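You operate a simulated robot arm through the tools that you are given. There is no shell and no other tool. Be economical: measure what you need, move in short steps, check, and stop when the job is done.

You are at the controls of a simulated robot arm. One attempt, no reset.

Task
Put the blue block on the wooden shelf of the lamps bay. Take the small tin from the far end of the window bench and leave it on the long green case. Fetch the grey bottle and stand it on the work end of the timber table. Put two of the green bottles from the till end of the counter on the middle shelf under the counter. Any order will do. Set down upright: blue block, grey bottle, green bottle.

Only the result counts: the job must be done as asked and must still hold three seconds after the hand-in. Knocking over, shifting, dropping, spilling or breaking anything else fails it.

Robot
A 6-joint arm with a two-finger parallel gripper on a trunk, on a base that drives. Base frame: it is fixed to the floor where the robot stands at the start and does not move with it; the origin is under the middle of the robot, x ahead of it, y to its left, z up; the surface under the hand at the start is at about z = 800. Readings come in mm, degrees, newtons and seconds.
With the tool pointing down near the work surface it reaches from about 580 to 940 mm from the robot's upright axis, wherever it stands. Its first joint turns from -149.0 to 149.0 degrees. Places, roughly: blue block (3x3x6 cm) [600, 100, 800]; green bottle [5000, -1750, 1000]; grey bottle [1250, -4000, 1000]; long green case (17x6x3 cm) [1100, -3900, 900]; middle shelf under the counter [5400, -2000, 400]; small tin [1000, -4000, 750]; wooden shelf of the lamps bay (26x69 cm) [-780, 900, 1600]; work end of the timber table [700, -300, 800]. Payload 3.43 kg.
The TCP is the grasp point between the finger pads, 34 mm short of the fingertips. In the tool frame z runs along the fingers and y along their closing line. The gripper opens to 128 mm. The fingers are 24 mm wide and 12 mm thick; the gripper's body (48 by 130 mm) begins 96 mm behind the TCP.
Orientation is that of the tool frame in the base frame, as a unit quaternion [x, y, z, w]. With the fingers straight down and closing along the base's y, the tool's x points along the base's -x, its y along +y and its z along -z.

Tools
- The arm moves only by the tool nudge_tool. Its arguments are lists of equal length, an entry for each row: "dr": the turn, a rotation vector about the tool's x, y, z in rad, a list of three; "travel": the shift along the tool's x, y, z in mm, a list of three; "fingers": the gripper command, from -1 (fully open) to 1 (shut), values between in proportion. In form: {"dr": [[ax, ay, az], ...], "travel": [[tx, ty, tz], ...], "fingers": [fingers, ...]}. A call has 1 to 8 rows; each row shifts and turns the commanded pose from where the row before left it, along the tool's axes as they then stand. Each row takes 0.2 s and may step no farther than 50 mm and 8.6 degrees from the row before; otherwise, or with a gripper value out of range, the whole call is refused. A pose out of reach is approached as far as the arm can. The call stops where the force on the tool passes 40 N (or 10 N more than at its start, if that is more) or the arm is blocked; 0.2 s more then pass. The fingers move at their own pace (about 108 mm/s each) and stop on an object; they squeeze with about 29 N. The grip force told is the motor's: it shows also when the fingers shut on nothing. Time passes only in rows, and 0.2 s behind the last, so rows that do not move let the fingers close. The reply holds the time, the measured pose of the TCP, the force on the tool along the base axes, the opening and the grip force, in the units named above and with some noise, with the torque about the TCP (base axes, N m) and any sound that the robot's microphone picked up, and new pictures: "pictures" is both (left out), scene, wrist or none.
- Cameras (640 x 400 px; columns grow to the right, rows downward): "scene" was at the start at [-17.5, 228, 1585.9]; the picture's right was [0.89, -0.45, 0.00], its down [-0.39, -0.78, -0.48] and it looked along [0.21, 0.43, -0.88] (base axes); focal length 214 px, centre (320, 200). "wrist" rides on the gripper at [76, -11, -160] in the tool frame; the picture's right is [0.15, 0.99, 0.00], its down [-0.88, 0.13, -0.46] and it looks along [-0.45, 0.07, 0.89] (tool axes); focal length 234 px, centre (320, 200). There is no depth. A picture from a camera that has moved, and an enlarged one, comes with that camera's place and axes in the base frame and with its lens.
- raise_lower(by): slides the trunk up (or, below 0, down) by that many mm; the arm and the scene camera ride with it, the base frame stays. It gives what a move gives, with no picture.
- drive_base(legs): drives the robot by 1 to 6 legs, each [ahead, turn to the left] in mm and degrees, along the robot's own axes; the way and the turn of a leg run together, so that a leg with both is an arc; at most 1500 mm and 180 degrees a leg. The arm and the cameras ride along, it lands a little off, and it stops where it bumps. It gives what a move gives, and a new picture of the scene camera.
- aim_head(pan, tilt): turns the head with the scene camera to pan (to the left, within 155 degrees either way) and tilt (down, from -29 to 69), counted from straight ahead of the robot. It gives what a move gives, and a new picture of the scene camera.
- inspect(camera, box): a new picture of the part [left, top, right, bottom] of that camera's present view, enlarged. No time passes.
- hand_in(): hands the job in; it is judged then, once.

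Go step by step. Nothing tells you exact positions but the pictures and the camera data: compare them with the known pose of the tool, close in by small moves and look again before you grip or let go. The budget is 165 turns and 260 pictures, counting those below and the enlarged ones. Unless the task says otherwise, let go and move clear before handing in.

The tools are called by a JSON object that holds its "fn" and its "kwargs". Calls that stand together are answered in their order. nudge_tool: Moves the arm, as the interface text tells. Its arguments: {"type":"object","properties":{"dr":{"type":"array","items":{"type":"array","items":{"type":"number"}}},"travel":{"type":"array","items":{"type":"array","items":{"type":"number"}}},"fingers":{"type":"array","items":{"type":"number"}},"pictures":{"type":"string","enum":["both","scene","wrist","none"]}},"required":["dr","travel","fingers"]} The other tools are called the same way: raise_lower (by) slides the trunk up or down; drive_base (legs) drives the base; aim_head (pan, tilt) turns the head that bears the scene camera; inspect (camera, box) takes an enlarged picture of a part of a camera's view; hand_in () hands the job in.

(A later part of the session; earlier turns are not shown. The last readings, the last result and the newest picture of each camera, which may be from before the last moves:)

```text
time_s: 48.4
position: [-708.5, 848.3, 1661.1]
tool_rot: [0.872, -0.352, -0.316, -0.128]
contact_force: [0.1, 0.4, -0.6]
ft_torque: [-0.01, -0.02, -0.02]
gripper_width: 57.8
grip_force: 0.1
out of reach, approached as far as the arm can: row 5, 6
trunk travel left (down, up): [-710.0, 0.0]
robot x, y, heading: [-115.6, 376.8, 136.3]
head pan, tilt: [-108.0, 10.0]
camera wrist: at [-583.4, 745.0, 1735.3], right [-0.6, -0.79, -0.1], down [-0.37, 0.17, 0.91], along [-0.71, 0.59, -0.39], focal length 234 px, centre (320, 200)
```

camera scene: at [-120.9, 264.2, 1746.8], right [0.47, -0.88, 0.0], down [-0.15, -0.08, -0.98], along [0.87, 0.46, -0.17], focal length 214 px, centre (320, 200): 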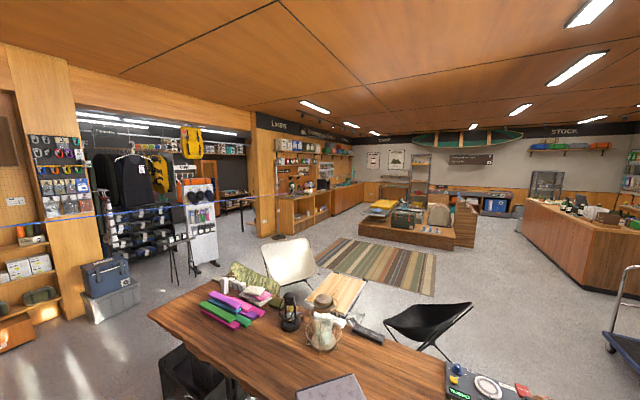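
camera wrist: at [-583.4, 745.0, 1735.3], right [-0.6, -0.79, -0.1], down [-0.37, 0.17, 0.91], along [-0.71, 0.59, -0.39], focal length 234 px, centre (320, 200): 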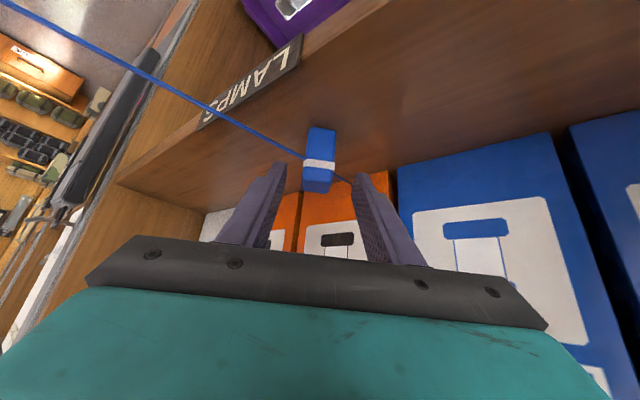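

The block stands free. I back the robot out straight along the finger direction.

{"fn": "drive_base", "kwargs": {"legs": [[-160, 0]]}}

{"fn": "aim_head", "kwargs": {"pan": 5, "tilt": 10}}

{"fn": "inspect", "kwargs": {"camera": "wrist", "box": [0, 0, 640, 400]}}

```text
time_s: 49.9
position: [-590.2, 736.0, 1662.6]
tool_rot: [0.871, -0.351, -0.318, -0.129]
contact_force: [0.7, 0.0, -0.1]
ft_torque: [0.04, 0.01, 0.01]
gripper_width: 57.5
grip_force: 0.0
trunk travel left (down, up): [-710.0, 0.0]
robot x, y, heading: [0.1, 263.0, 135.9]
head pan, tilt: [-108.0, 10.0]
camera scene: at [-3.3, 150.7, 1746.7], right [0.47, -0.88, 0.0], down [-0.15, -0.08, -0.98], along [0.87, 0.46, -0.17], focal length 214 px, centre (320, 200)
```

scene: 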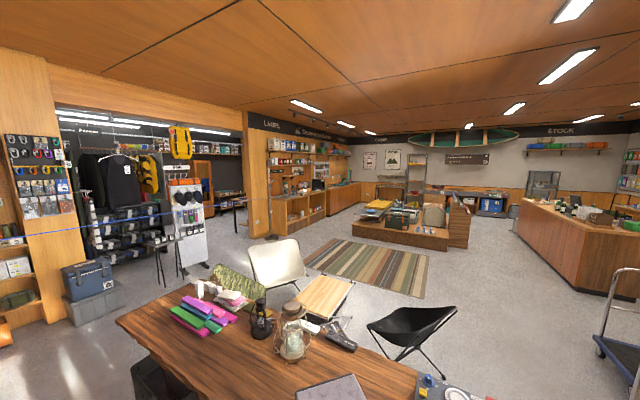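

```text
time_s: 51.8
position: [-590.4, 736.8, 1661.0]
tool_rot: [0.872, -0.351, -0.318, -0.128]
contact_force: [-0.1, 0.9, -0.9]
ft_torque: [0.01, 0.02, -0.01]
gripper_width: 57.6
grip_force: 0.0
trunk travel left (down, up): [-710.0, 0.0]
robot x, y, heading: [1.6, 265.5, 136.1]
head pan, tilt: [5.0, 10.0]
camera scene: at [-159.0, 166.8, 1746.8], right [0.63, 0.78, 0.0], down [0.13, -0.11, -0.98], along [-0.77, 0.62, -0.17], focal length 214 px, centre (320, 200)
```

scene: 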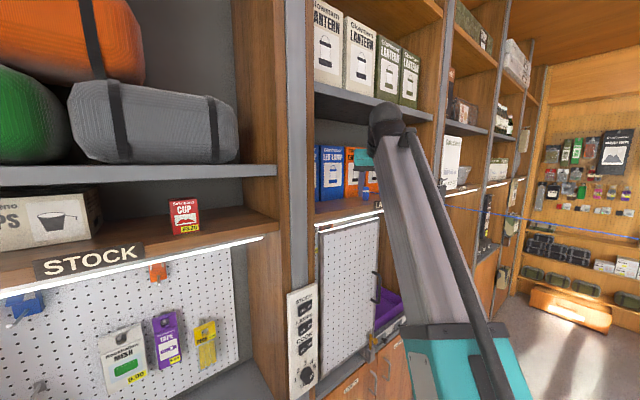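

```text
1.00 times, centred on (320, 200) of wrist (not enlarged: the box is as wide or as high as the picture)
camera zoom: at [-467.3, 632.9, 1735.2], right [-0.6, -0.79, -0.1], down [-0.37, 0.17, 0.92], along [-0.71, 0.59, -0.39], focal length 234 px, centre (320, 200)
```

zoom: 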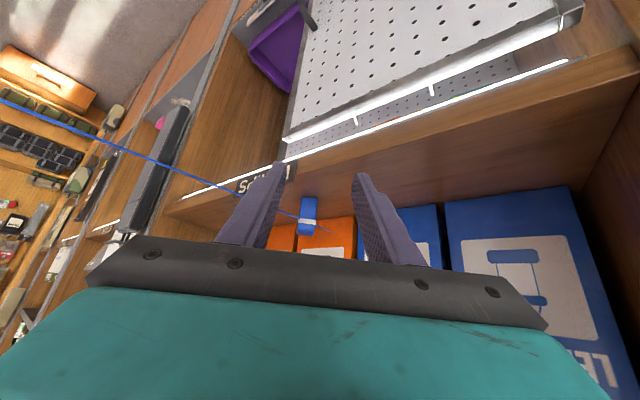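

The block stands well on the shelf. I swing slightly away, then lower the trunk below the cord.

{"fn": "drive_base", "kwargs": {"legs": [[0, -12]]}}

{"fn": "raise_lower", "kwargs": {"by": -400}}

{"fn": "aim_head", "kwargs": {"pan": 120, "tilt": 25}}

```text
time_s: 53.2
position: [-478.0, 850.3, 1660.8]
tool_rot: [0.83, -0.441, -0.302, -0.162]
contact_force: [-0.8, -0.1, -0.4]
ft_torque: [0.01, -0.06, -0.04]
gripper_width: 57.4
grip_force: 0.1
trunk travel left (down, up): [-710.0, 0.0]
robot x, y, heading: [5.7, 265.1, 124.5]
head pan, tilt: [5.0, 10.0]
camera scene: at [-170.0, 203.5, 1746.8], right [0.77, 0.63, 0.0], down [0.11, -0.13, -0.98], along [-0.62, 0.76, -0.17], focal length 214 px, centre (320, 200)
```

scene: 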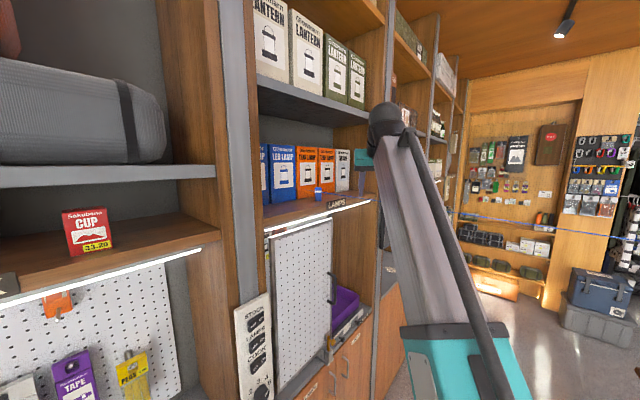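

```text
time_s: 57.0
position: [-478.1, 849.5, 1261.2]
tool_rot: [0.83, -0.441, -0.301, -0.162]
contact_force: [0.2, 0.2, -0.2]
ft_torque: [-0.02, 0.01, 0.0]
gripper_width: 57.5
grip_force: 0.1
trunk travel left (down, up): [-310.0, 400.0]
robot x, y, heading: [4.8, 263.8, 124.3]
head pan, tilt: [5.0, 10.0]
```

```text
time_s: 59.0
position: [-478.4, 849.5, 1260.5]
tool_rot: [0.83, -0.441, -0.301, -0.161]
contact_force: [-0.2, 0.5, 0.7]
ft_torque: [-0.03, 0.01, -0.01]
gripper_width: 57.4
grip_force: 0.1
trunk travel left (down, up): [-310.0, 400.0]
robot x, y, heading: [5.9, 263.9, 124.4]
head pan, tilt: [120.0, 25.0]
camera scene: at [-150.6, 48.1, 1322.4], right [-0.9, 0.43, 0.0], down [0.18, 0.38, -0.91], along [-0.39, -0.82, -0.42], focal length 214 px, centre (320, 200)
```

scene: 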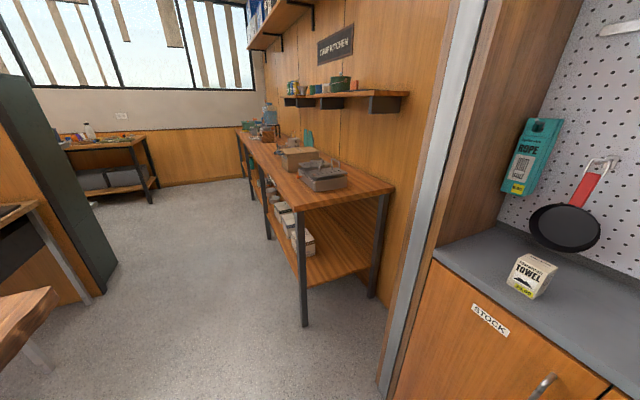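

Path toward the window bench is clear. I turn around and drive down toward it, then look.

{"fn": "drive_base", "kwargs": {"legs": [[0, -180], [0, -20], [1400, 0], [1100, 0]]}}

{"fn": "aim_head", "kwargs": {"pan": 20, "tilt": 15}}

{"fn": "inspect", "kwargs": {"camera": "scene", "box": [160, 100, 480, 300]}}

```text
time_s: 70.7
position: [321.9, -421.8, 1261.2]
tool_rot: [0.545, 0.766, -0.198, 0.278]
contact_force: [-0.6, 0.4, 0.5]
ft_torque: [0.04, -0.04, 0.1]
gripper_width: 57.6
grip_force: 0.1
trunk travel left (down, up): [-310.0, 400.0]
robot x, y, heading: [-63.2, 237.9, -71.0]
head pan, tilt: [120.0, 25.0]
stopped in leg 2: the robot was blocked; the commanded pose is now the measured one
camera scene: at [140.6, 406.0, 1322.6], right [0.75, -0.66, 0.0], down [-0.28, -0.32, -0.91], along [0.6, 0.68, -0.42], focal length 214 px, centre (320, 200)
```

scene: 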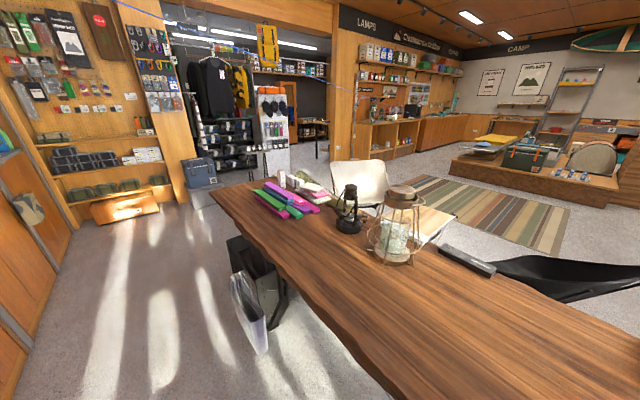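

```text
time_s: 72.5
position: [320.8, -422.8, 1259.9]
tool_rot: [0.545, 0.766, -0.198, 0.279]
contact_force: [-1.0, 0.7, 0.1]
ft_torque: [-0.02, 0.0, 0.01]
gripper_width: 57.4
grip_force: 0.1
trunk travel left (down, up): [-310.0, 400.0]
robot x, y, heading: [-62.0, 237.4, -70.9]
head pan, tilt: [20.0, 15.0]
camera scene: at [139.3, 264.1, 1338.7], right [-0.78, -0.63, 0.0], down [-0.16, 0.2, -0.97], along [0.61, -0.75, -0.26], focal length 214 px, centre (320, 200)
```

scene: 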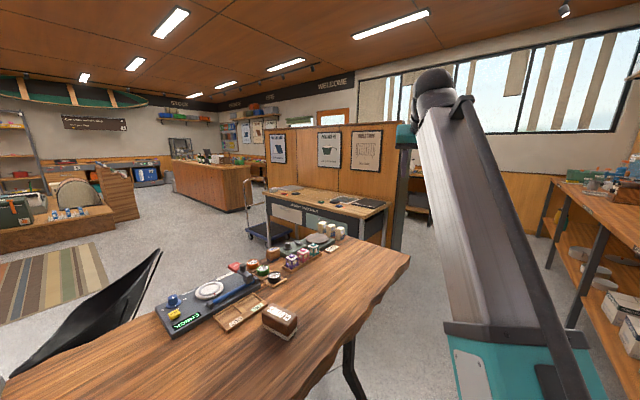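

```text
2.00 times, centred on (320, 200) of scene
camera zoom: at [139.3, 264.1, 1338.7], right [-0.78, -0.63, 0.0], down [-0.16, 0.2, -0.97], along [0.61, -0.75, -0.26], focal length 429 px, centre (320, 200)
```

zoom: 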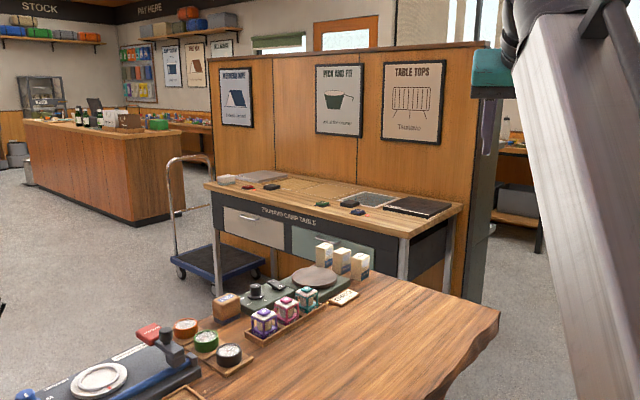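

The turn was blocked near heading −71. I look down around the base to see what it touched.

{"fn": "aim_head", "kwargs": {"pan": 60, "tilt": 60}}

{"fn": "aim_head", "kwargs": {"pan": 140, "tilt": 60}}

{"fn": "aim_head", "kwargs": {"pan": -100, "tilt": 60}}

```text
time_s: 73.6
position: [321.9, -420.6, 1261.0]
tool_rot: [0.544, 0.766, -0.198, 0.279]
contact_force: [0.3, -0.4, 0.5]
ft_torque: [-0.01, 0.02, 0.01]
gripper_width: 57.7
grip_force: 0.0
trunk travel left (down, up): [-310.0, 400.0]
robot x, y, heading: [-65.7, 237.9, -71.3]
head pan, tilt: [60.0, 60.0]
camera scene: at [146.2, 323.8, 1272.4], right [-0.19, -0.98, 0.0], down [-0.85, 0.17, -0.5], along [0.49, -0.1, -0.87], focal length 214 px, centre (320, 200)
```

scene: 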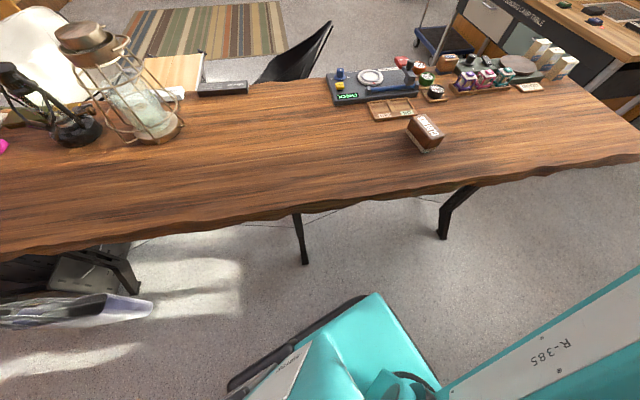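

```text
time_s: 75.1
position: [321.0, -422.4, 1260.7]
tool_rot: [0.545, 0.766, -0.199, 0.279]
contact_force: [-1.2, -0.1, -0.6]
ft_torque: [0.01, -0.02, -0.03]
gripper_width: 57.7
grip_force: 0.0
trunk travel left (down, up): [-310.0, 400.0]
robot x, y, heading: [-63.9, 239.6, -71.4]
head pan, tilt: [140.0, 60.0]
camera scene: at [104.9, 398.9, 1272.3], right [0.93, -0.36, 0.0], down [-0.31, -0.81, -0.5], along [0.18, 0.47, -0.87], focal length 214 px, centre (320, 200)
```

scene: 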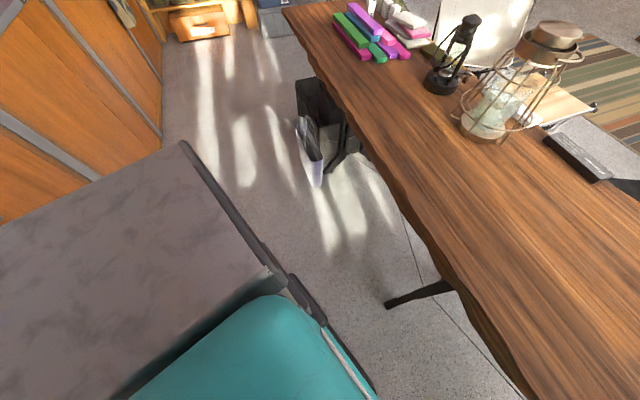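

```text
time_s: 78.5
position: [321.5, -421.0, 1261.5]
tool_rot: [0.544, 0.766, -0.198, 0.279]
contact_force: [0.0, 0.8, 0.1]
ft_torque: [-0.02, 0.02, -0.03]
gripper_width: 57.5
grip_force: 0.2
trunk travel left (down, up): [-310.0, 400.0]
robot x, y, heading: [-63.5, 238.6, -71.1]
head pan, tilt: [-100.0, 60.0]
camera scene: at [14.9, 326.6, 1272.4], right [-0.15, 0.99, 0.0], down [0.86, 0.13, -0.5], along [-0.49, -0.08, -0.87], focal length 214 px, centre (320, 200)
```

scene: 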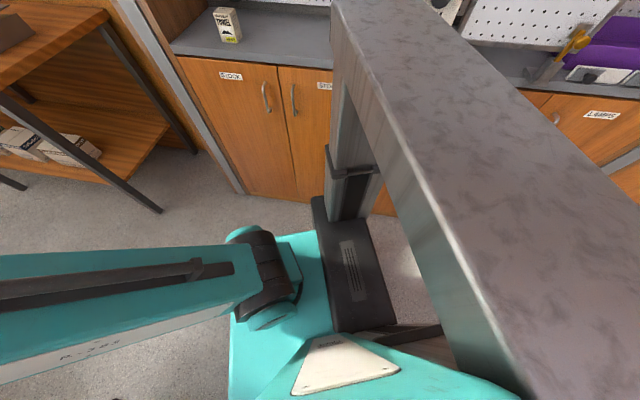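

{"fn": "inspect", "kwargs": {"camera": "scene", "box": [220, 180, 540, 400]}}

{"fn": "aim_head", "kwargs": {"pan": -140, "tilt": 45}}

{"fn": "aim_head", "kwargs": {"pan": -40, "tilt": 55}}

```text
1.82 times, centred on (380, 290) of scene
camera zoom: at [14.9, 326.6, 1272.4], right [-0.15, 0.99, 0.0], down [0.86, 0.13, -0.5], along [-0.49, -0.08, -0.87], focal length 390 px, centre (211, 36)
```

zoom: 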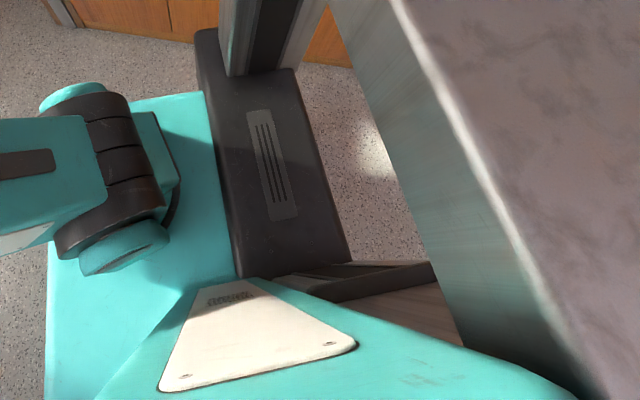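

```text
time_s: 79.6
position: [320.5, -421.8, 1261.2]
tool_rot: [0.545, 0.766, -0.198, 0.279]
contact_force: [0.3, 0.3, 0.1]
ft_torque: [-0.02, 0.0, 0.0]
gripper_width: 57.5
grip_force: 0.0
trunk travel left (down, up): [-310.0, 400.0]
robot x, y, heading: [-64.0, 242.4, -71.3]
head pan, tilt: [-140.0, 45.0]
camera scene: at [11.2, 378.9, 1291.8], right [0.52, 0.86, 0.0], down [0.61, -0.37, -0.71], along [-0.6, 0.37, -0.71], focal length 214 px, centre (320, 200)
```

scene: 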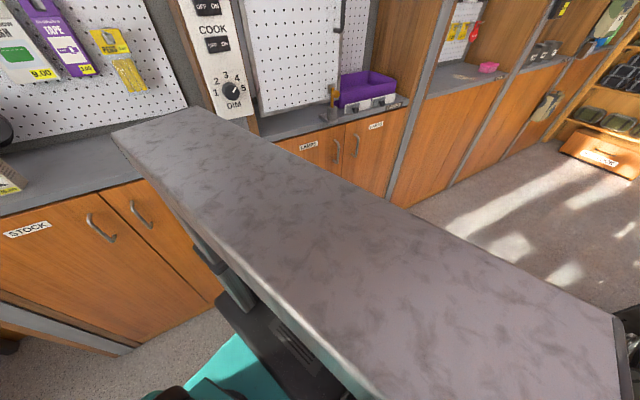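

```text
time_s: 81.3
position: [320.8, -420.8, 1260.5]
tool_rot: [0.544, 0.766, -0.198, 0.279]
contact_force: [0.1, 1.1, -0.2]
ft_torque: [0.05, -0.01, 0.01]
gripper_width: 57.6
grip_force: 0.0
trunk travel left (down, up): [-310.0, 400.0]
robot x, y, heading: [-61.5, 241.6, -71.1]
head pan, tilt: [-40.0, 55.0]
camera scene: at [54.7, 269.6, 1278.4], right [-0.93, 0.36, 0.0], down [0.3, 0.76, -0.57], along [-0.21, -0.53, -0.82], focal length 214 px, centre (320, 200)
```

scene: 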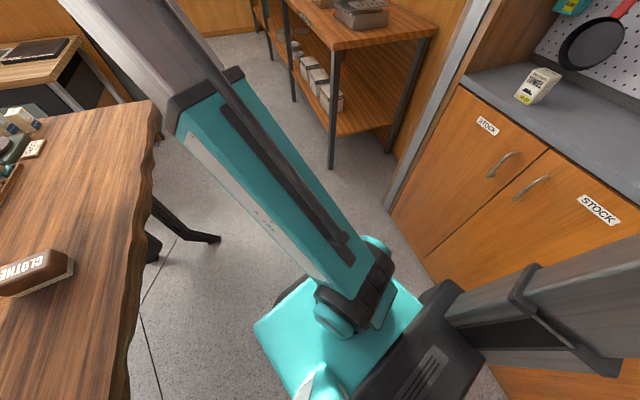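

The robot carries a wide rear deck; its right rear corner only touched the fixed bay post. I drive off forward and down the passage.

{"fn": "drive_base", "kwargs": {"legs": [[400, 0], [0, -19], [750, 0], [0, 10], [1300, 0]]}}

{"fn": "aim_head", "kwargs": {"pan": 25, "tilt": 15}}

{"fn": "inspect", "kwargs": {"camera": "scene", "box": [160, 100, 480, 300]}}

```text
time_s: 97.6
position: [592.4, -2887.4, 1260.9]
tool_rot: [0.598, 0.726, -0.217, 0.263]
contact_force: [0.7, 0.5, 0.7]
ft_torque: [-0.02, -0.04, -0.02]
gripper_width: 57.5
grip_force: 0.0
trunk travel left (down, up): [-310.0, 400.0]
robot x, y, heading: [304.6, -2176.4, -79.3]
head pan, tilt: [-40.0, 55.0]
camera scene: at [426.3, -2165.5, 1278.4], right [-0.87, 0.49, 0.0], down [0.4, 0.71, -0.57], along [-0.28, -0.5, -0.82], focal length 214 px, centre (320, 200)
```

scene: 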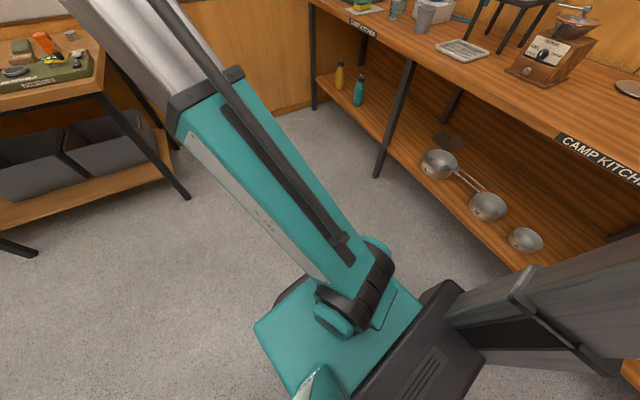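

```text
time_s: 98.9
position: [592.3, -2886.5, 1260.9]
tool_rot: [0.598, 0.725, -0.217, 0.264]
contact_force: [0.4, -0.1, 1.1]
ft_torque: [0.0, 0.01, 0.02]
gripper_width: 57.6
grip_force: 0.1
trunk travel left (down, up): [-310.0, 400.0]
robot x, y, heading: [303.3, -2180.4, -79.4]
head pan, tilt: [25.0, 15.0]
camera scene: at [516.0, -2178.6, 1338.6], right [-0.81, -0.58, 0.0], down [-0.15, 0.21, -0.97], along [0.56, -0.79, -0.26], focal length 214 px, centre (320, 200)
```

scene: 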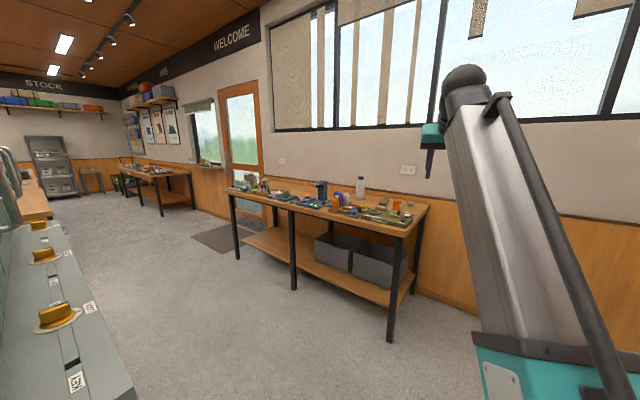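

```text
2.00 times, centred on (320, 200) of scene
camera zoom: at [516.0, -2178.6, 1338.6], right [-0.81, -0.58, 0.0], down [-0.15, 0.21, -0.97], along [0.56, -0.79, -0.26], focal length 429 px, centre (320, 200)
```

zoom: 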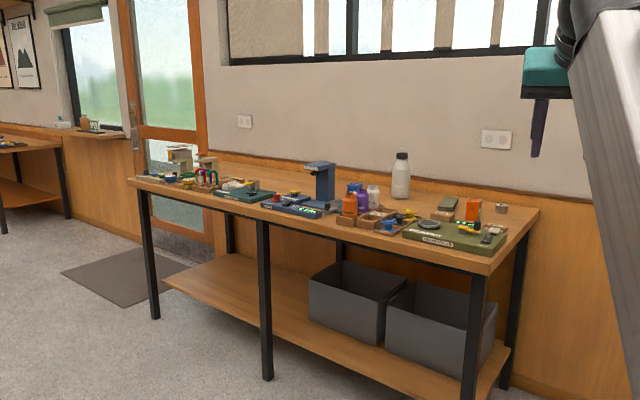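

I see the window bench: green case near its right end, the small tin behind it, and the grey bottle further left at the back. First I fold the arm into a compact pose with the tool pointing down.

{"fn": "nudge_tool", "kwargs": {"dr": [[0, 0, 0], [0, 0, 0], [0, 0, 0], [0, 0, 0], [0, 0, 0]], "travel": [[31.5, 0, 37.5], [31.5, 0, 37.5], [31.5, 0, 37.5], [31.5, 0, 37.5], [31.5, 0, 37.5]], "fingers": [-1, -1, -1, -1, -1], "pictures": "none"}}

{"fn": "nudge_tool", "kwargs": {"dr": [[0, 0.14, 0], [0, 0.14, 0], [0, 0.14, 0], [0, 0.14, 0], [0, 0.138, 0], [0, 0, 0], [0, 0, 0], [0, 0, 0]], "travel": [[0, 0, 0], [0, 0, 0], [0, 0, 0], [0, 0, 0], [0, 0, 0], [46, 0, 0], [46, 0, 0], [46, 0, 0]], "fingers": [-1, -1, -1, -1, -1, -1, -1, -1], "pictures": "none"}}

```text
time_s: 100.1
position: [592.4, -2887.1, 1014.6]
tool_rot: [0.597, 0.725, -0.217, 0.264]
contact_force: [-0.2, 0.1, 0.0]
ft_torque: [-0.04, 0.04, -0.01]
gripper_width: 128.1
grip_force: 0.1
trunk travel left (down, up): [-310.0, 400.0]
robot x, y, heading: [305.6, -2175.2, -79.3]
head pan, tilt: [25.0, 15.0]
```

```text
time_s: 101.0
position: [595.3, -2892.2, 1018.4]
tool_rot: [0.627, 0.763, -0.097, 0.122]
contact_force: [8.5, -19.9, -19.2]
ft_torque: [0.52, 0.23, -0.07]
gripper_width: 128.2
grip_force: 0.0
trunk travel left (down, up): [-310.0, 400.0]
robot x, y, heading: [306.3, -2179.1, -79.1]
head pan, tilt: [25.0, 15.0]
stopped in row 4: the force on the tool passed its limit at 138 N (the readings are from after the stop); the commanded pose is now the measured one
```

Unexpected force — probably the hand against the robot's own arm. I look.

{"fn": "nudge_tool", "kwargs": {"dr": [[0, -0.1, 0]], "travel": [[0, 0, 0]], "fingers": [-1], "pictures": "both"}}

```text
time_s: 101.4
position: [594.4, -2891.9, 1016.6]
tool_rot: [0.621, 0.757, -0.127, 0.157]
contact_force: [0.3, -0.7, 0.3]
ft_torque: [-0.01, 0.02, -0.02]
gripper_width: 128.1
grip_force: 0.0
trunk travel left (down, up): [-310.0, 400.0]
robot x, y, heading: [305.2, -2177.3, -79.3]
head pan, tilt: [25.0, 15.0]
camera scene: at [516.1, -2178.7, 1338.7], right [-0.81, -0.58, 0.0], down [-0.15, 0.21, -0.97], along [0.56, -0.79, -0.26], focal length 214 px, centre (320, 200)
camera wrist: at [557.6, -2764.3, 1134.3], right [0.94, 0.33, -0.05], down [0.25, -0.59, 0.77], along [0.22, -0.74, -0.64], focal length 234 px, centre (320, 200)
```

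scene: 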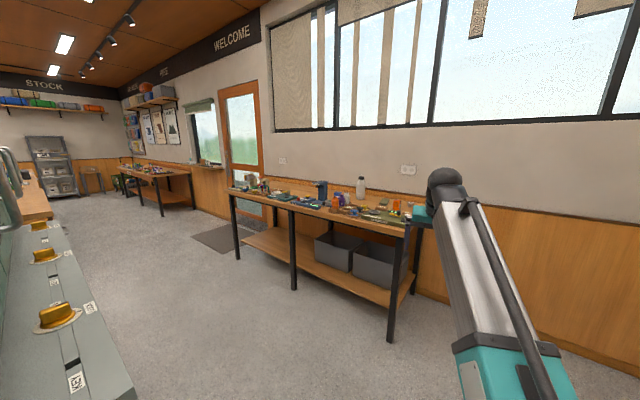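
wrist: 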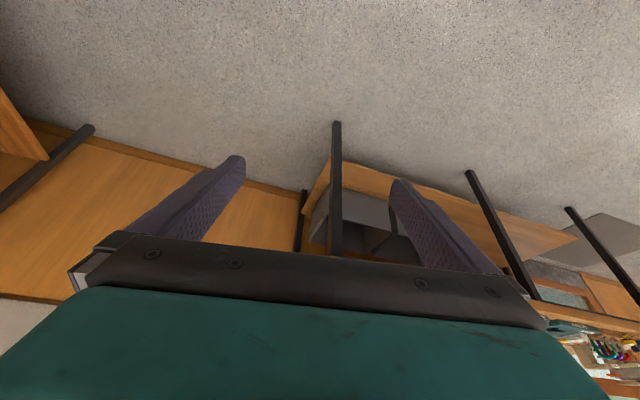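

Self-contact of hand and forearm in the steep pose. I raise the trunk back to its start level, lower the tool, then straighten it.

{"fn": "raise_lower", "kwargs": {"by": 315}}

{"fn": "nudge_tool", "kwargs": {"dr": [[0, 0, 0], [0, 0, 0], [0, 0, 0], [0, 0, 0], [0, 0, 0], [0, 0, 0], [0, 0, 0]], "travel": [[19.5, 0, 45], [19.5, 0, 45], [19.5, 0, 45], [19.5, 0, 45], [19.5, 0, 45], [19.5, 0, 45], [10, 0, 20]], "fingers": [-1, -1, -1, -1, -1, -1, -1], "pictures": "none"}}

{"fn": "nudge_tool", "kwargs": {"dr": [[0, 0.13, 0], [0, 0.13, 0], [0, 0.14, 0], [0, 0, 0], [0, 0, 0], [0, 0, 0]], "travel": [[0, 0, 0], [0, 0, 0], [0, 0, 0], [46, 0, 0], [46, 0, 0], [46, 0, 0]], "fingers": [-1, -1, -1, -1, -1, -1], "pictures": "none"}}

```text
time_s: 104.5
position: [594.5, -2892.5, 1331.9]
tool_rot: [0.621, 0.757, -0.127, 0.158]
contact_force: [0.1, 0.1, -0.2]
ft_torque: [0.0, 0.03, 0.02]
gripper_width: 128.1
grip_force: 0.0
trunk travel left (down, up): [-625.0, 85.0]
robot x, y, heading: [303.6, -2176.4, -79.4]
head pan, tilt: [25.0, 15.0]
```

```text
time_s: 106.1
position: [593.8, -2891.5, 1016.3]
tool_rot: [0.621, 0.757, -0.127, 0.157]
contact_force: [-0.8, -0.1, -1.0]
ft_torque: [0.03, 0.0, -0.04]
gripper_width: 128.2
grip_force: 0.1
trunk travel left (down, up): [-625.0, 85.0]
robot x, y, heading: [304.3, -2177.8, -79.5]
head pan, tilt: [25.0, 15.0]
```

```text
time_s: 107.5
position: [568.6, -2754.2, 1014.5]
tool_rot: [0.634, 0.773, -0.001, 0.005]
contact_force: [-0.3, -0.6, -0.3]
ft_torque: [0.0, -0.02, 0.0]
gripper_width: 128.1
grip_force: 0.1
trunk travel left (down, up): [-625.0, 85.0]
robot x, y, heading: [303.7, -2176.4, -79.4]
head pan, tilt: [25.0, 15.0]
```

Now the arm is compact. I drive to the right-hand end of the window bench.

{"fn": "drive_base", "kwargs": {"legs": [[0, -20.5], [1150, 0], [0, 50], [330, 0], [0, 35]]}}

{"fn": "aim_head", "kwargs": {"pan": -5, "tilt": 40}}

{"fn": "inspect", "kwargs": {"camera": "wrist", "box": [0, 0, 640, 400]}}

```text
time_s: 122.9
position: [941.9, -3575.9, 1015.1]
tool_rot: [0.125, 0.992, 0.001, 0.004]
contact_force: [0.8, -0.3, 0.5]
ft_torque: [-0.03, 0.03, 0.03]
gripper_width: 128.0
grip_force: 0.2
trunk travel left (down, up): [-625.0, 85.0]
robot x, y, heading: [316.5, -3541.0, -14.8]
head pan, tilt: [25.0, 15.0]
camera scene: at [406.5, -3345.5, 1653.6], right [0.17, -0.99, 0.0], down [-0.26, -0.04, -0.97], along [0.95, 0.17, -0.26], focal length 214 px, centre (320, 200)
```

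scene: 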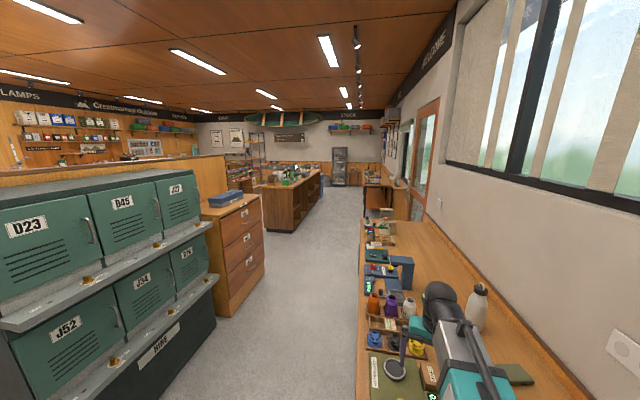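

```text
time_s: 123.9
position: [941.6, -3574.5, 1016.0]
tool_rot: [0.124, 0.992, 0.002, 0.004]
contact_force: [0.9, 0.2, -0.1]
ft_torque: [-0.01, -0.02, 0.01]
gripper_width: 128.1
grip_force: 0.0
trunk travel left (down, up): [-625.0, 85.0]
robot x, y, heading: [313.3, -3535.9, -15.1]
head pan, tilt: [-5.0, 40.0]
camera scene: at [393.7, -3390.8, 1614.2], right [-0.34, -0.94, 0.0], down [-0.6, 0.22, -0.77], along [0.72, -0.26, -0.64], focal length 214 px, centre (320, 200)
```

scene: 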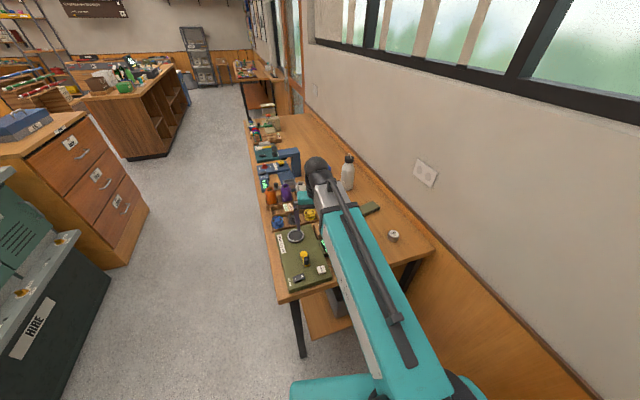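

```text
1.00 times, centred on (320, 200) of wrist (not enlarged: the box is as wide or as high as the picture)
camera zoom: at [864.9, -3568.8, 1174.5], right [0.1, 0.99, 0.0], down [0.88, -0.09, 0.46], along [0.46, -0.04, -0.89], focal length 234 px, centre (320, 200)
```

zoom: 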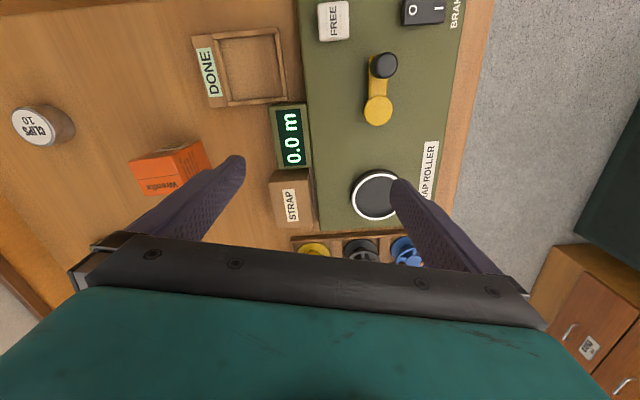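

The tin is "CLIPS 10" at about (882, −3920); the long green case is the box near (1082, −3917), in front of the bottle. I move over the tin.

{"fn": "nudge_tool", "kwargs": {"dr": [[0, 0, 0], [0, 0, 0], [0, 0, 0], [0, 0, 0], [0, 0, 0], [0, 0, 0], [0, 0, 0], [0, 0, 0]], "travel": [[-3.6, -43.6, 0], [-3.6, -43.6, 0], [-3.6, -43.6, 0], [-3.6, -43.6, 0], [-3.6, -43.6, 0], [-3.6, -43.6, 0], [-3.6, -43.6, 0], [-3.6, -43.6, 0]], "fingers": [-1, -1, -1, -1, -1, -1, -1, -1], "pictures": "both"}}

```text
time_s: 125.7
position: [882.1, -3923.0, 1015.8]
tool_rot: [0.124, 0.992, 0.003, 0.004]
contact_force: [1.1, -0.1, -0.4]
ft_torque: [0.0, -0.03, 0.02]
gripper_width: 128.0
grip_force: 0.0
trunk travel left (down, up): [-625.0, 85.0]
robot x, y, heading: [312.7, -3532.9, -14.9]
head pan, tilt: [-5.0, 40.0]
camera scene: at [393.7, -3391.4, 1614.1], right [-0.34, -0.94, 0.0], down [-0.6, 0.22, -0.77], along [0.72, -0.26, -0.64], focal length 214 px, centre (320, 200)
camera wrist: at [805.7, -3915.8, 1174.1], right [0.1, 0.99, 0.0], down [0.88, -0.09, 0.46], along [0.46, -0.04, -0.89], focal length 234 px, centre (320, 200)
```

scene: 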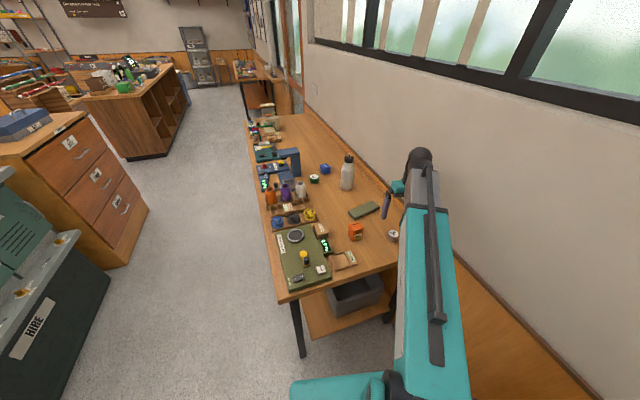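
wrist: 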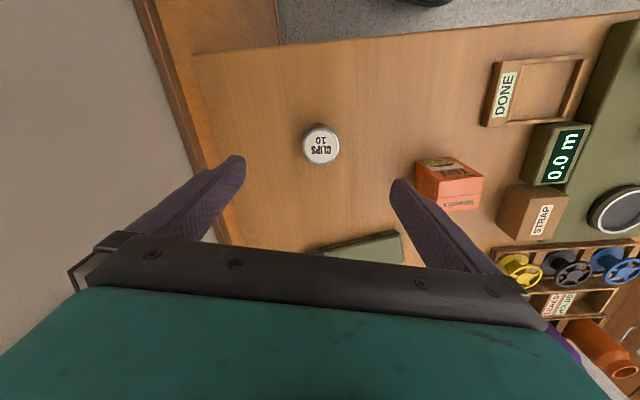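

The tin is centred under the hand. I descend to grip its upper part.

{"fn": "nudge_tool", "kwargs": {"dr": [[0, 0, 0], [0, 0, 0], [0, 0, 0], [0, 0, 0]], "travel": [[-1.5, 2, 40], [0, 0, 40], [0, 0, 30], [0, 0, 20]], "fingers": [-0.5, -0.5, -0.5, -0.5], "pictures": "both"}}

{"fn": "inspect", "kwargs": {"camera": "scene", "box": [340, 170, 460, 260]}}

```text
time_s: 126.7
position: [887.7, -3920.1, 885.4]
tool_rot: [0.125, 0.992, 0.001, 0.005]
contact_force: [0.9, -0.7, 2.9]
ft_torque: [-0.13, 0.06, -0.04]
gripper_width: 95.9
grip_force: 0.0
trunk travel left (down, up): [-625.0, 85.0]
robot x, y, heading: [315.9, -3538.1, -14.9]
head pan, tilt: [-5.0, 40.0]
camera scene: at [393.2, -3390.6, 1614.2], right [-0.34, -0.94, 0.0], down [-0.6, 0.22, -0.77], along [0.72, -0.26, -0.64], focal length 214 px, centre (320, 200)
camera wrist: at [809.9, -3912.3, 1043.8], right [0.1, 0.99, 0.0], down [0.88, -0.09, 0.46], along [0.46, -0.05, -0.89], focal length 234 px, centre (320, 200)
```

scene: 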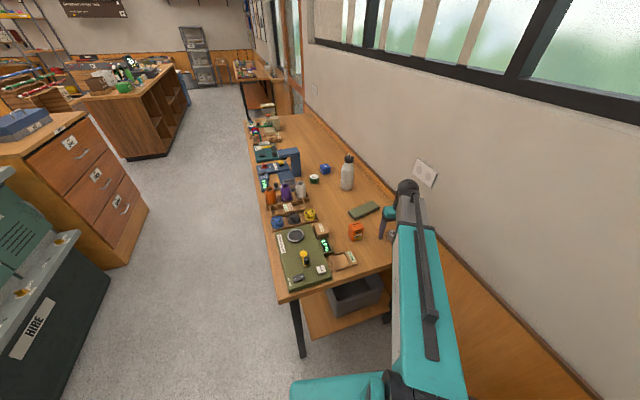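
wrist: 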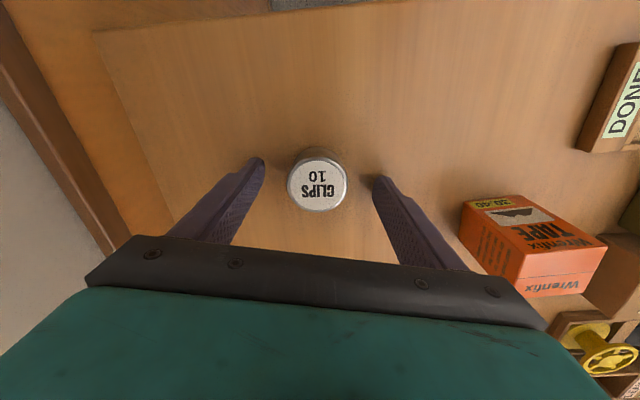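

```text
4.44 times, centred on (400, 215) of scene
camera zoom: at [393.2, -3390.6, 1614.2], right [-0.34, -0.94, 0.0], down [-0.6, 0.22, -0.77], along [0.72, -0.26, -0.64], focal length 953 px, centre (-36, 133)
```

zoom: 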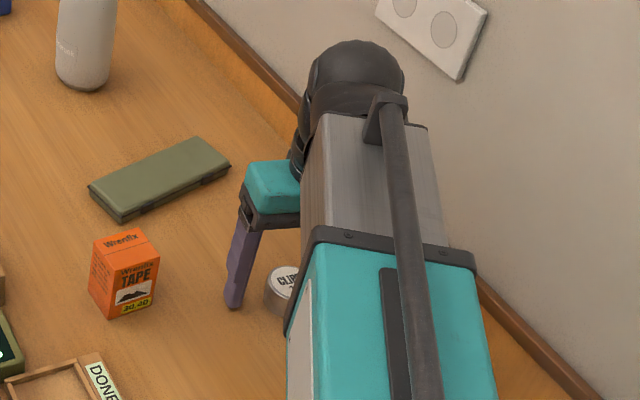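

{"fn": "nudge_tool", "kwargs": {"dr": [[0, 0, 0], [0, 0, 0], [0, 0, 0], [0, 0, 0]], "travel": [[0, 0, 3], [0, 0, 3], [0, 0, 3], [0, 0, 0]], "fingers": [-0.5, -0.5, -0.5, -0.5], "pictures": "wrist"}}

{"fn": "inspect", "kwargs": {"camera": "wrist", "box": [220, 120, 420, 245]}}

```text
time_s: 127.3
position: [886.2, -3919.1, 883.9]
tool_rot: [0.124, 0.992, -0.001, 0.008]
contact_force: [-3.6, 4.3, 19.1]
ft_torque: [0.02, 0.4, -0.08]
gripper_width: 95.4
grip_force: 0.1
trunk travel left (down, up): [-625.0, 85.0]
robot x, y, heading: [314.6, -3538.4, -15.0]
head pan, tilt: [-5.0, 40.0]
stopped in row 2: the force on the tool passed its limit at 44 N (the readings are from after the stop); the commanded pose is now the measured one
camera wrist: at [809.0, -3911.7, 1043.3], right [0.1, 0.99, 0.0], down [0.88, -0.09, 0.47], along [0.47, -0.05, -0.88], focal length 234 px, centre (320, 200)
```

wrist: 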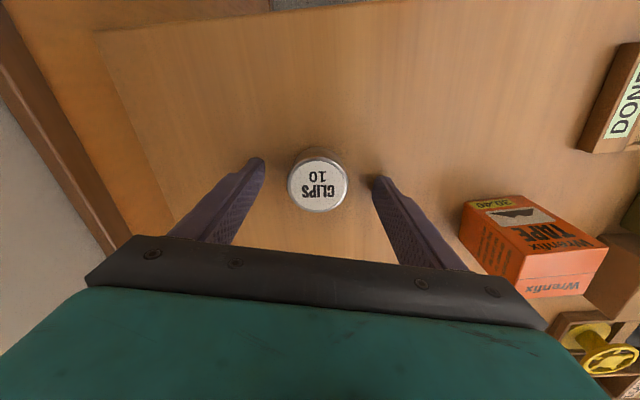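

```text
3.20 times, centred on (320, 182) of wrist
camera zoom: at [809.0, -3911.7, 1043.3], right [0.1, 0.99, 0.0], down [0.88, -0.09, 0.47], along [0.47, -0.05, -0.88], focal length 749 px, centre (320, 256)
```

zoom: 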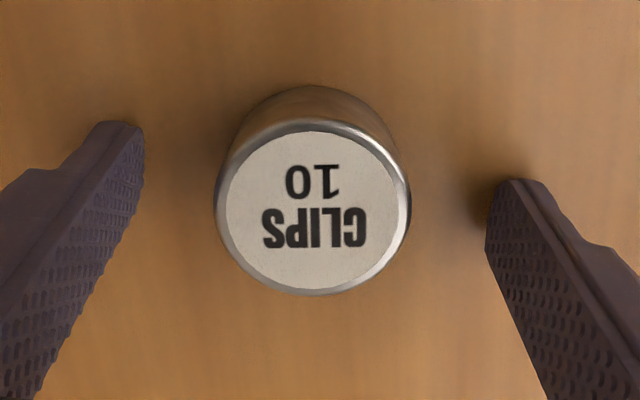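

Fingertips touch the bench at TCP z 884 (bench ≈ 850). I raise 3 mm and close on the tin.

{"fn": "nudge_tool", "kwargs": {"dr": [[0, 0, 0], [0, 0, 0], [0, 0, 0], [0, 0, 0], [0, 0, 0], [0, 0, 0]], "travel": [[0, 0, -3], [0, 0, 0], [0, 0, 0], [0, 0, 0], [0, 0, -20], [0, 0, -40]], "fingers": [-0.5, 1, 1, 1, 1, 1], "pictures": "wrist"}}

```text
time_s: 128.7
position: [887.1, -3920.1, 945.8]
tool_rot: [0.125, 0.992, 0.0, 0.008]
contact_force: [0.2, -0.7, -0.1]
ft_torque: [-0.01, 0.01, 0.0]
gripper_width: 46.0
grip_force: 29.4
trunk travel left (down, up): [-625.0, 85.0]
robot x, y, heading: [313.8, -3535.5, -15.2]
head pan, tilt: [-5.0, 40.0]
camera wrist: at [809.2, -3913.0, 1104.8], right [0.1, 0.99, 0.0], down [0.88, -0.09, 0.47], along [0.47, -0.05, -0.88], focal length 234 px, centre (320, 200)
```

wrist: 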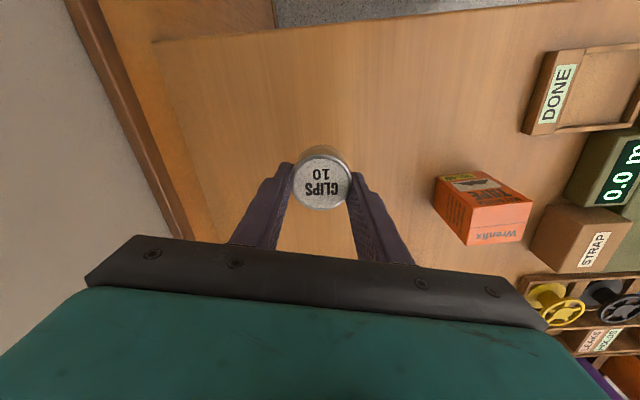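

The tin is held. Now I carry it over the green case at about (1073, −3874).

{"fn": "nudge_tool", "kwargs": {"dr": [[0, 0, 0], [0, 0, 0], [0, 0, 0], [0, 0, 0], [0, 0, 0]], "travel": [[0, 0, -30], [-42, 23, 0], [-42, 23, 0], [-42, 23, 0], [-42, 23, 0]], "fingers": [1, 1, 1, 1, 1], "pictures": "both"}}

{"fn": "inspect", "kwargs": {"camera": "scene", "box": [320, 170, 440, 260]}}

```text
time_s: 129.9
position: [1074.5, -3871.4, 978.1]
tool_rot: [0.125, 0.992, 0.0, 0.007]
contact_force: [-0.1, 0.4, -0.3]
ft_torque: [-0.05, 0.0, -0.01]
gripper_width: 45.9
grip_force: 29.1
trunk travel left (down, up): [-625.0, 85.0]
robot x, y, heading: [319.3, -3536.0, -15.2]
head pan, tilt: [-5.0, 40.0]
camera scene: at [394.4, -3391.0, 1614.1], right [-0.34, -0.94, 0.0], down [-0.6, 0.22, -0.77], along [0.72, -0.26, -0.64], focal length 214 px, centre (320, 200)
camera wrist: at [996.7, -3863.8, 1136.5], right [0.1, 0.99, 0.0], down [0.88, -0.09, 0.47], along [0.47, -0.05, -0.88], focal length 234 px, centre (320, 200)
```

scene: 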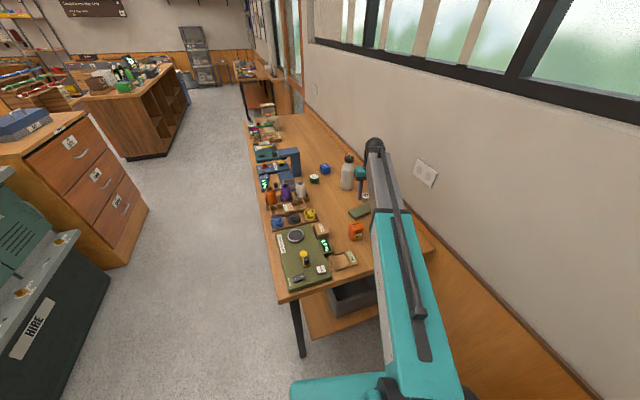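
wrist: 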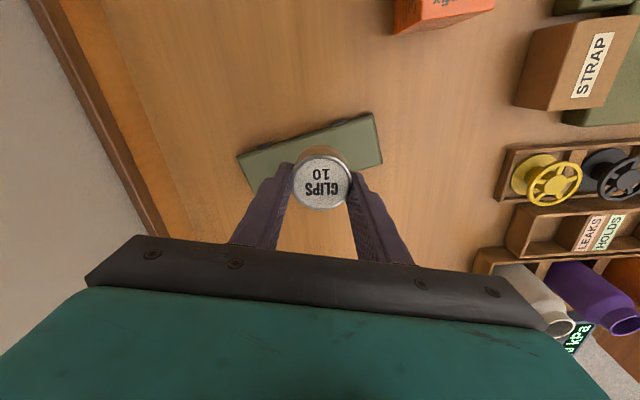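

```text
4.44 times, centred on (380, 215) of scene
camera zoom: at [394.4, -3391.0, 1614.1], right [-0.34, -0.94, 0.0], down [-0.6, 0.22, -0.77], along [0.72, -0.26, -0.64], focal length 953 px, centre (53, 133)
```

zoom: 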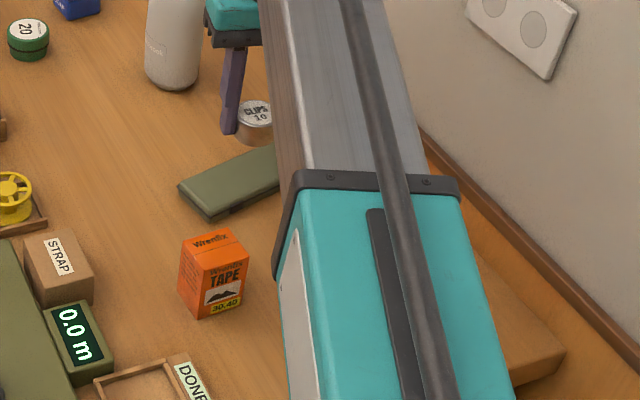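

Case centre by the wrist camera: (1077, −3884). I shift a little and lower slowly.

{"fn": "nudge_tool", "kwargs": {"dr": [[0, 0, 0], [0, 0, 0], [0, 0, 0]], "travel": [[-5.5, -9, 0], [0, 0, 25], [0, 0, 18]], "fingers": [1, 1, 1], "pictures": "wrist"}}

{"fn": "inspect", "kwargs": {"camera": "wrist", "box": [220, 100, 420, 225]}}

```text
time_s: 130.7
position: [1076.3, -3882.8, 935.0]
tool_rot: [0.125, 0.992, 0.0, 0.007]
contact_force: [-0.5, 0.3, -0.8]
ft_torque: [-0.04, 0.02, -0.02]
gripper_width: 46.0
grip_force: 28.5
trunk travel left (down, up): [-625.0, 85.0]
robot x, y, heading: [314.0, -3537.0, -15.2]
head pan, tilt: [-5.0, 40.0]
camera wrist: at [999.0, -3874.9, 1093.2], right [0.1, 0.99, 0.0], down [0.88, -0.09, 0.47], along [0.47, -0.05, -0.88], focal length 234 px, centre (320, 200)
```

wrist: 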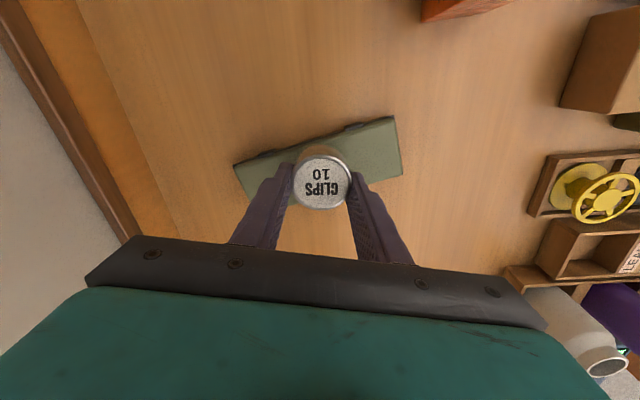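

```text
3.20 times, centred on (320, 162) of wrist
camera zoom: at [999.0, -3874.9, 1093.2], right [0.1, 0.99, 0.0], down [0.88, -0.09, 0.47], along [0.47, -0.05, -0.88], focal length 749 px, centre (320, 320)
```

zoom: 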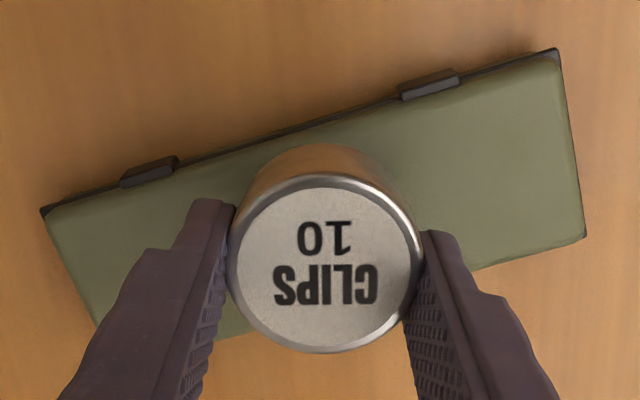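

{"fn": "nudge_tool", "kwargs": {"dr": [[0, 0, 0], [0, 0, 0], [0, 0, 0], [0, 0, 0], [0, 0, 0], [0, 0, 0], [0, 0, 0]], "travel": [[-1.5, -1, 8], [0, 0, 4], [0, 0, 2], [0, 0, 2], [0, 0, 1.5], [0, 0, 0], [0, 0, 0]], "fingers": [1, 1, 1, 1, 1, 1, 1], "pictures": "none"}}

```text
time_s: 132.3
position: [1078.2, -3884.5, 917.4]
tool_rot: [0.125, 0.992, 0.0, 0.007]
contact_force: [-0.6, -0.5, -1.5]
ft_torque: [0.01, 0.03, -0.04]
gripper_width: 46.1
grip_force: 28.5
trunk travel left (down, up): [-625.0, 85.0]
robot x, y, heading: [315.6, -3534.5, -15.3]
head pan, tilt: [-5.0, 40.0]
```

{"fn": "nudge_tool", "kwargs": {"dr": [[0, 0, 0], [0, 0, 0], [0, 0, 0], [0, 0, 0]], "travel": [[0, 0, 1.5], [0, 0, 1.5], [0, 0, 1.5], [0, 0, 0]], "fingers": [1, 1, 1, 1], "pictures": "wrist"}}

```text
time_s: 133.3
position: [1077.8, -3885.0, 911.3]
tool_rot: [0.125, 0.992, 0.001, 0.006]
contact_force: [-0.3, 0.2, -0.4]
ft_torque: [0.0, 0.02, 0.02]
gripper_width: 46.3
grip_force: 29.1
trunk travel left (down, up): [-625.0, 85.0]
robot x, y, heading: [316.2, -3537.6, -15.3]
head pan, tilt: [-5.0, 40.0]
camera wrist: at [1000.2, -3876.6, 1071.1], right [0.1, 0.99, 0.0], down [0.88, -0.09, 0.47], along [0.47, -0.05, -0.88], focal length 234 px, centre (320, 200)
```

wrist: 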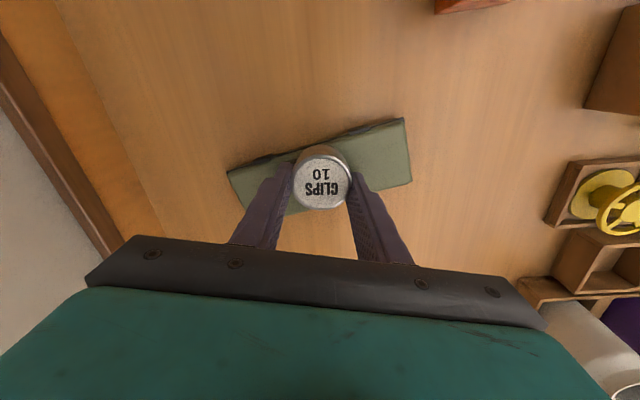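

{"fn": "nudge_tool", "kwargs": {"dr": [[0, 0, 0], [0, 0, 0], [0, 0, 0], [0, 0, 0], [0, 0, 0]], "travel": [[0, 0, 1.2], [0, 0, 1.2], [0, 0, 1.2], [0, 0, 1.2], [0, 0, 0]], "fingers": [1, 1, 1, 1, 1], "pictures": "none"}}

```text
time_s: 134.5
position: [1078.0, -3884.0, 906.5]
tool_rot: [0.125, 0.992, 0.0, 0.008]
contact_force: [0.4, -0.5, -0.9]
ft_torque: [-0.02, 0.0, 0.0]
gripper_width: 46.3
grip_force: 28.8
trunk travel left (down, up): [-625.0, 85.0]
robot x, y, heading: [317.2, -3539.2, -15.1]
head pan, tilt: [-5.0, 40.0]
```

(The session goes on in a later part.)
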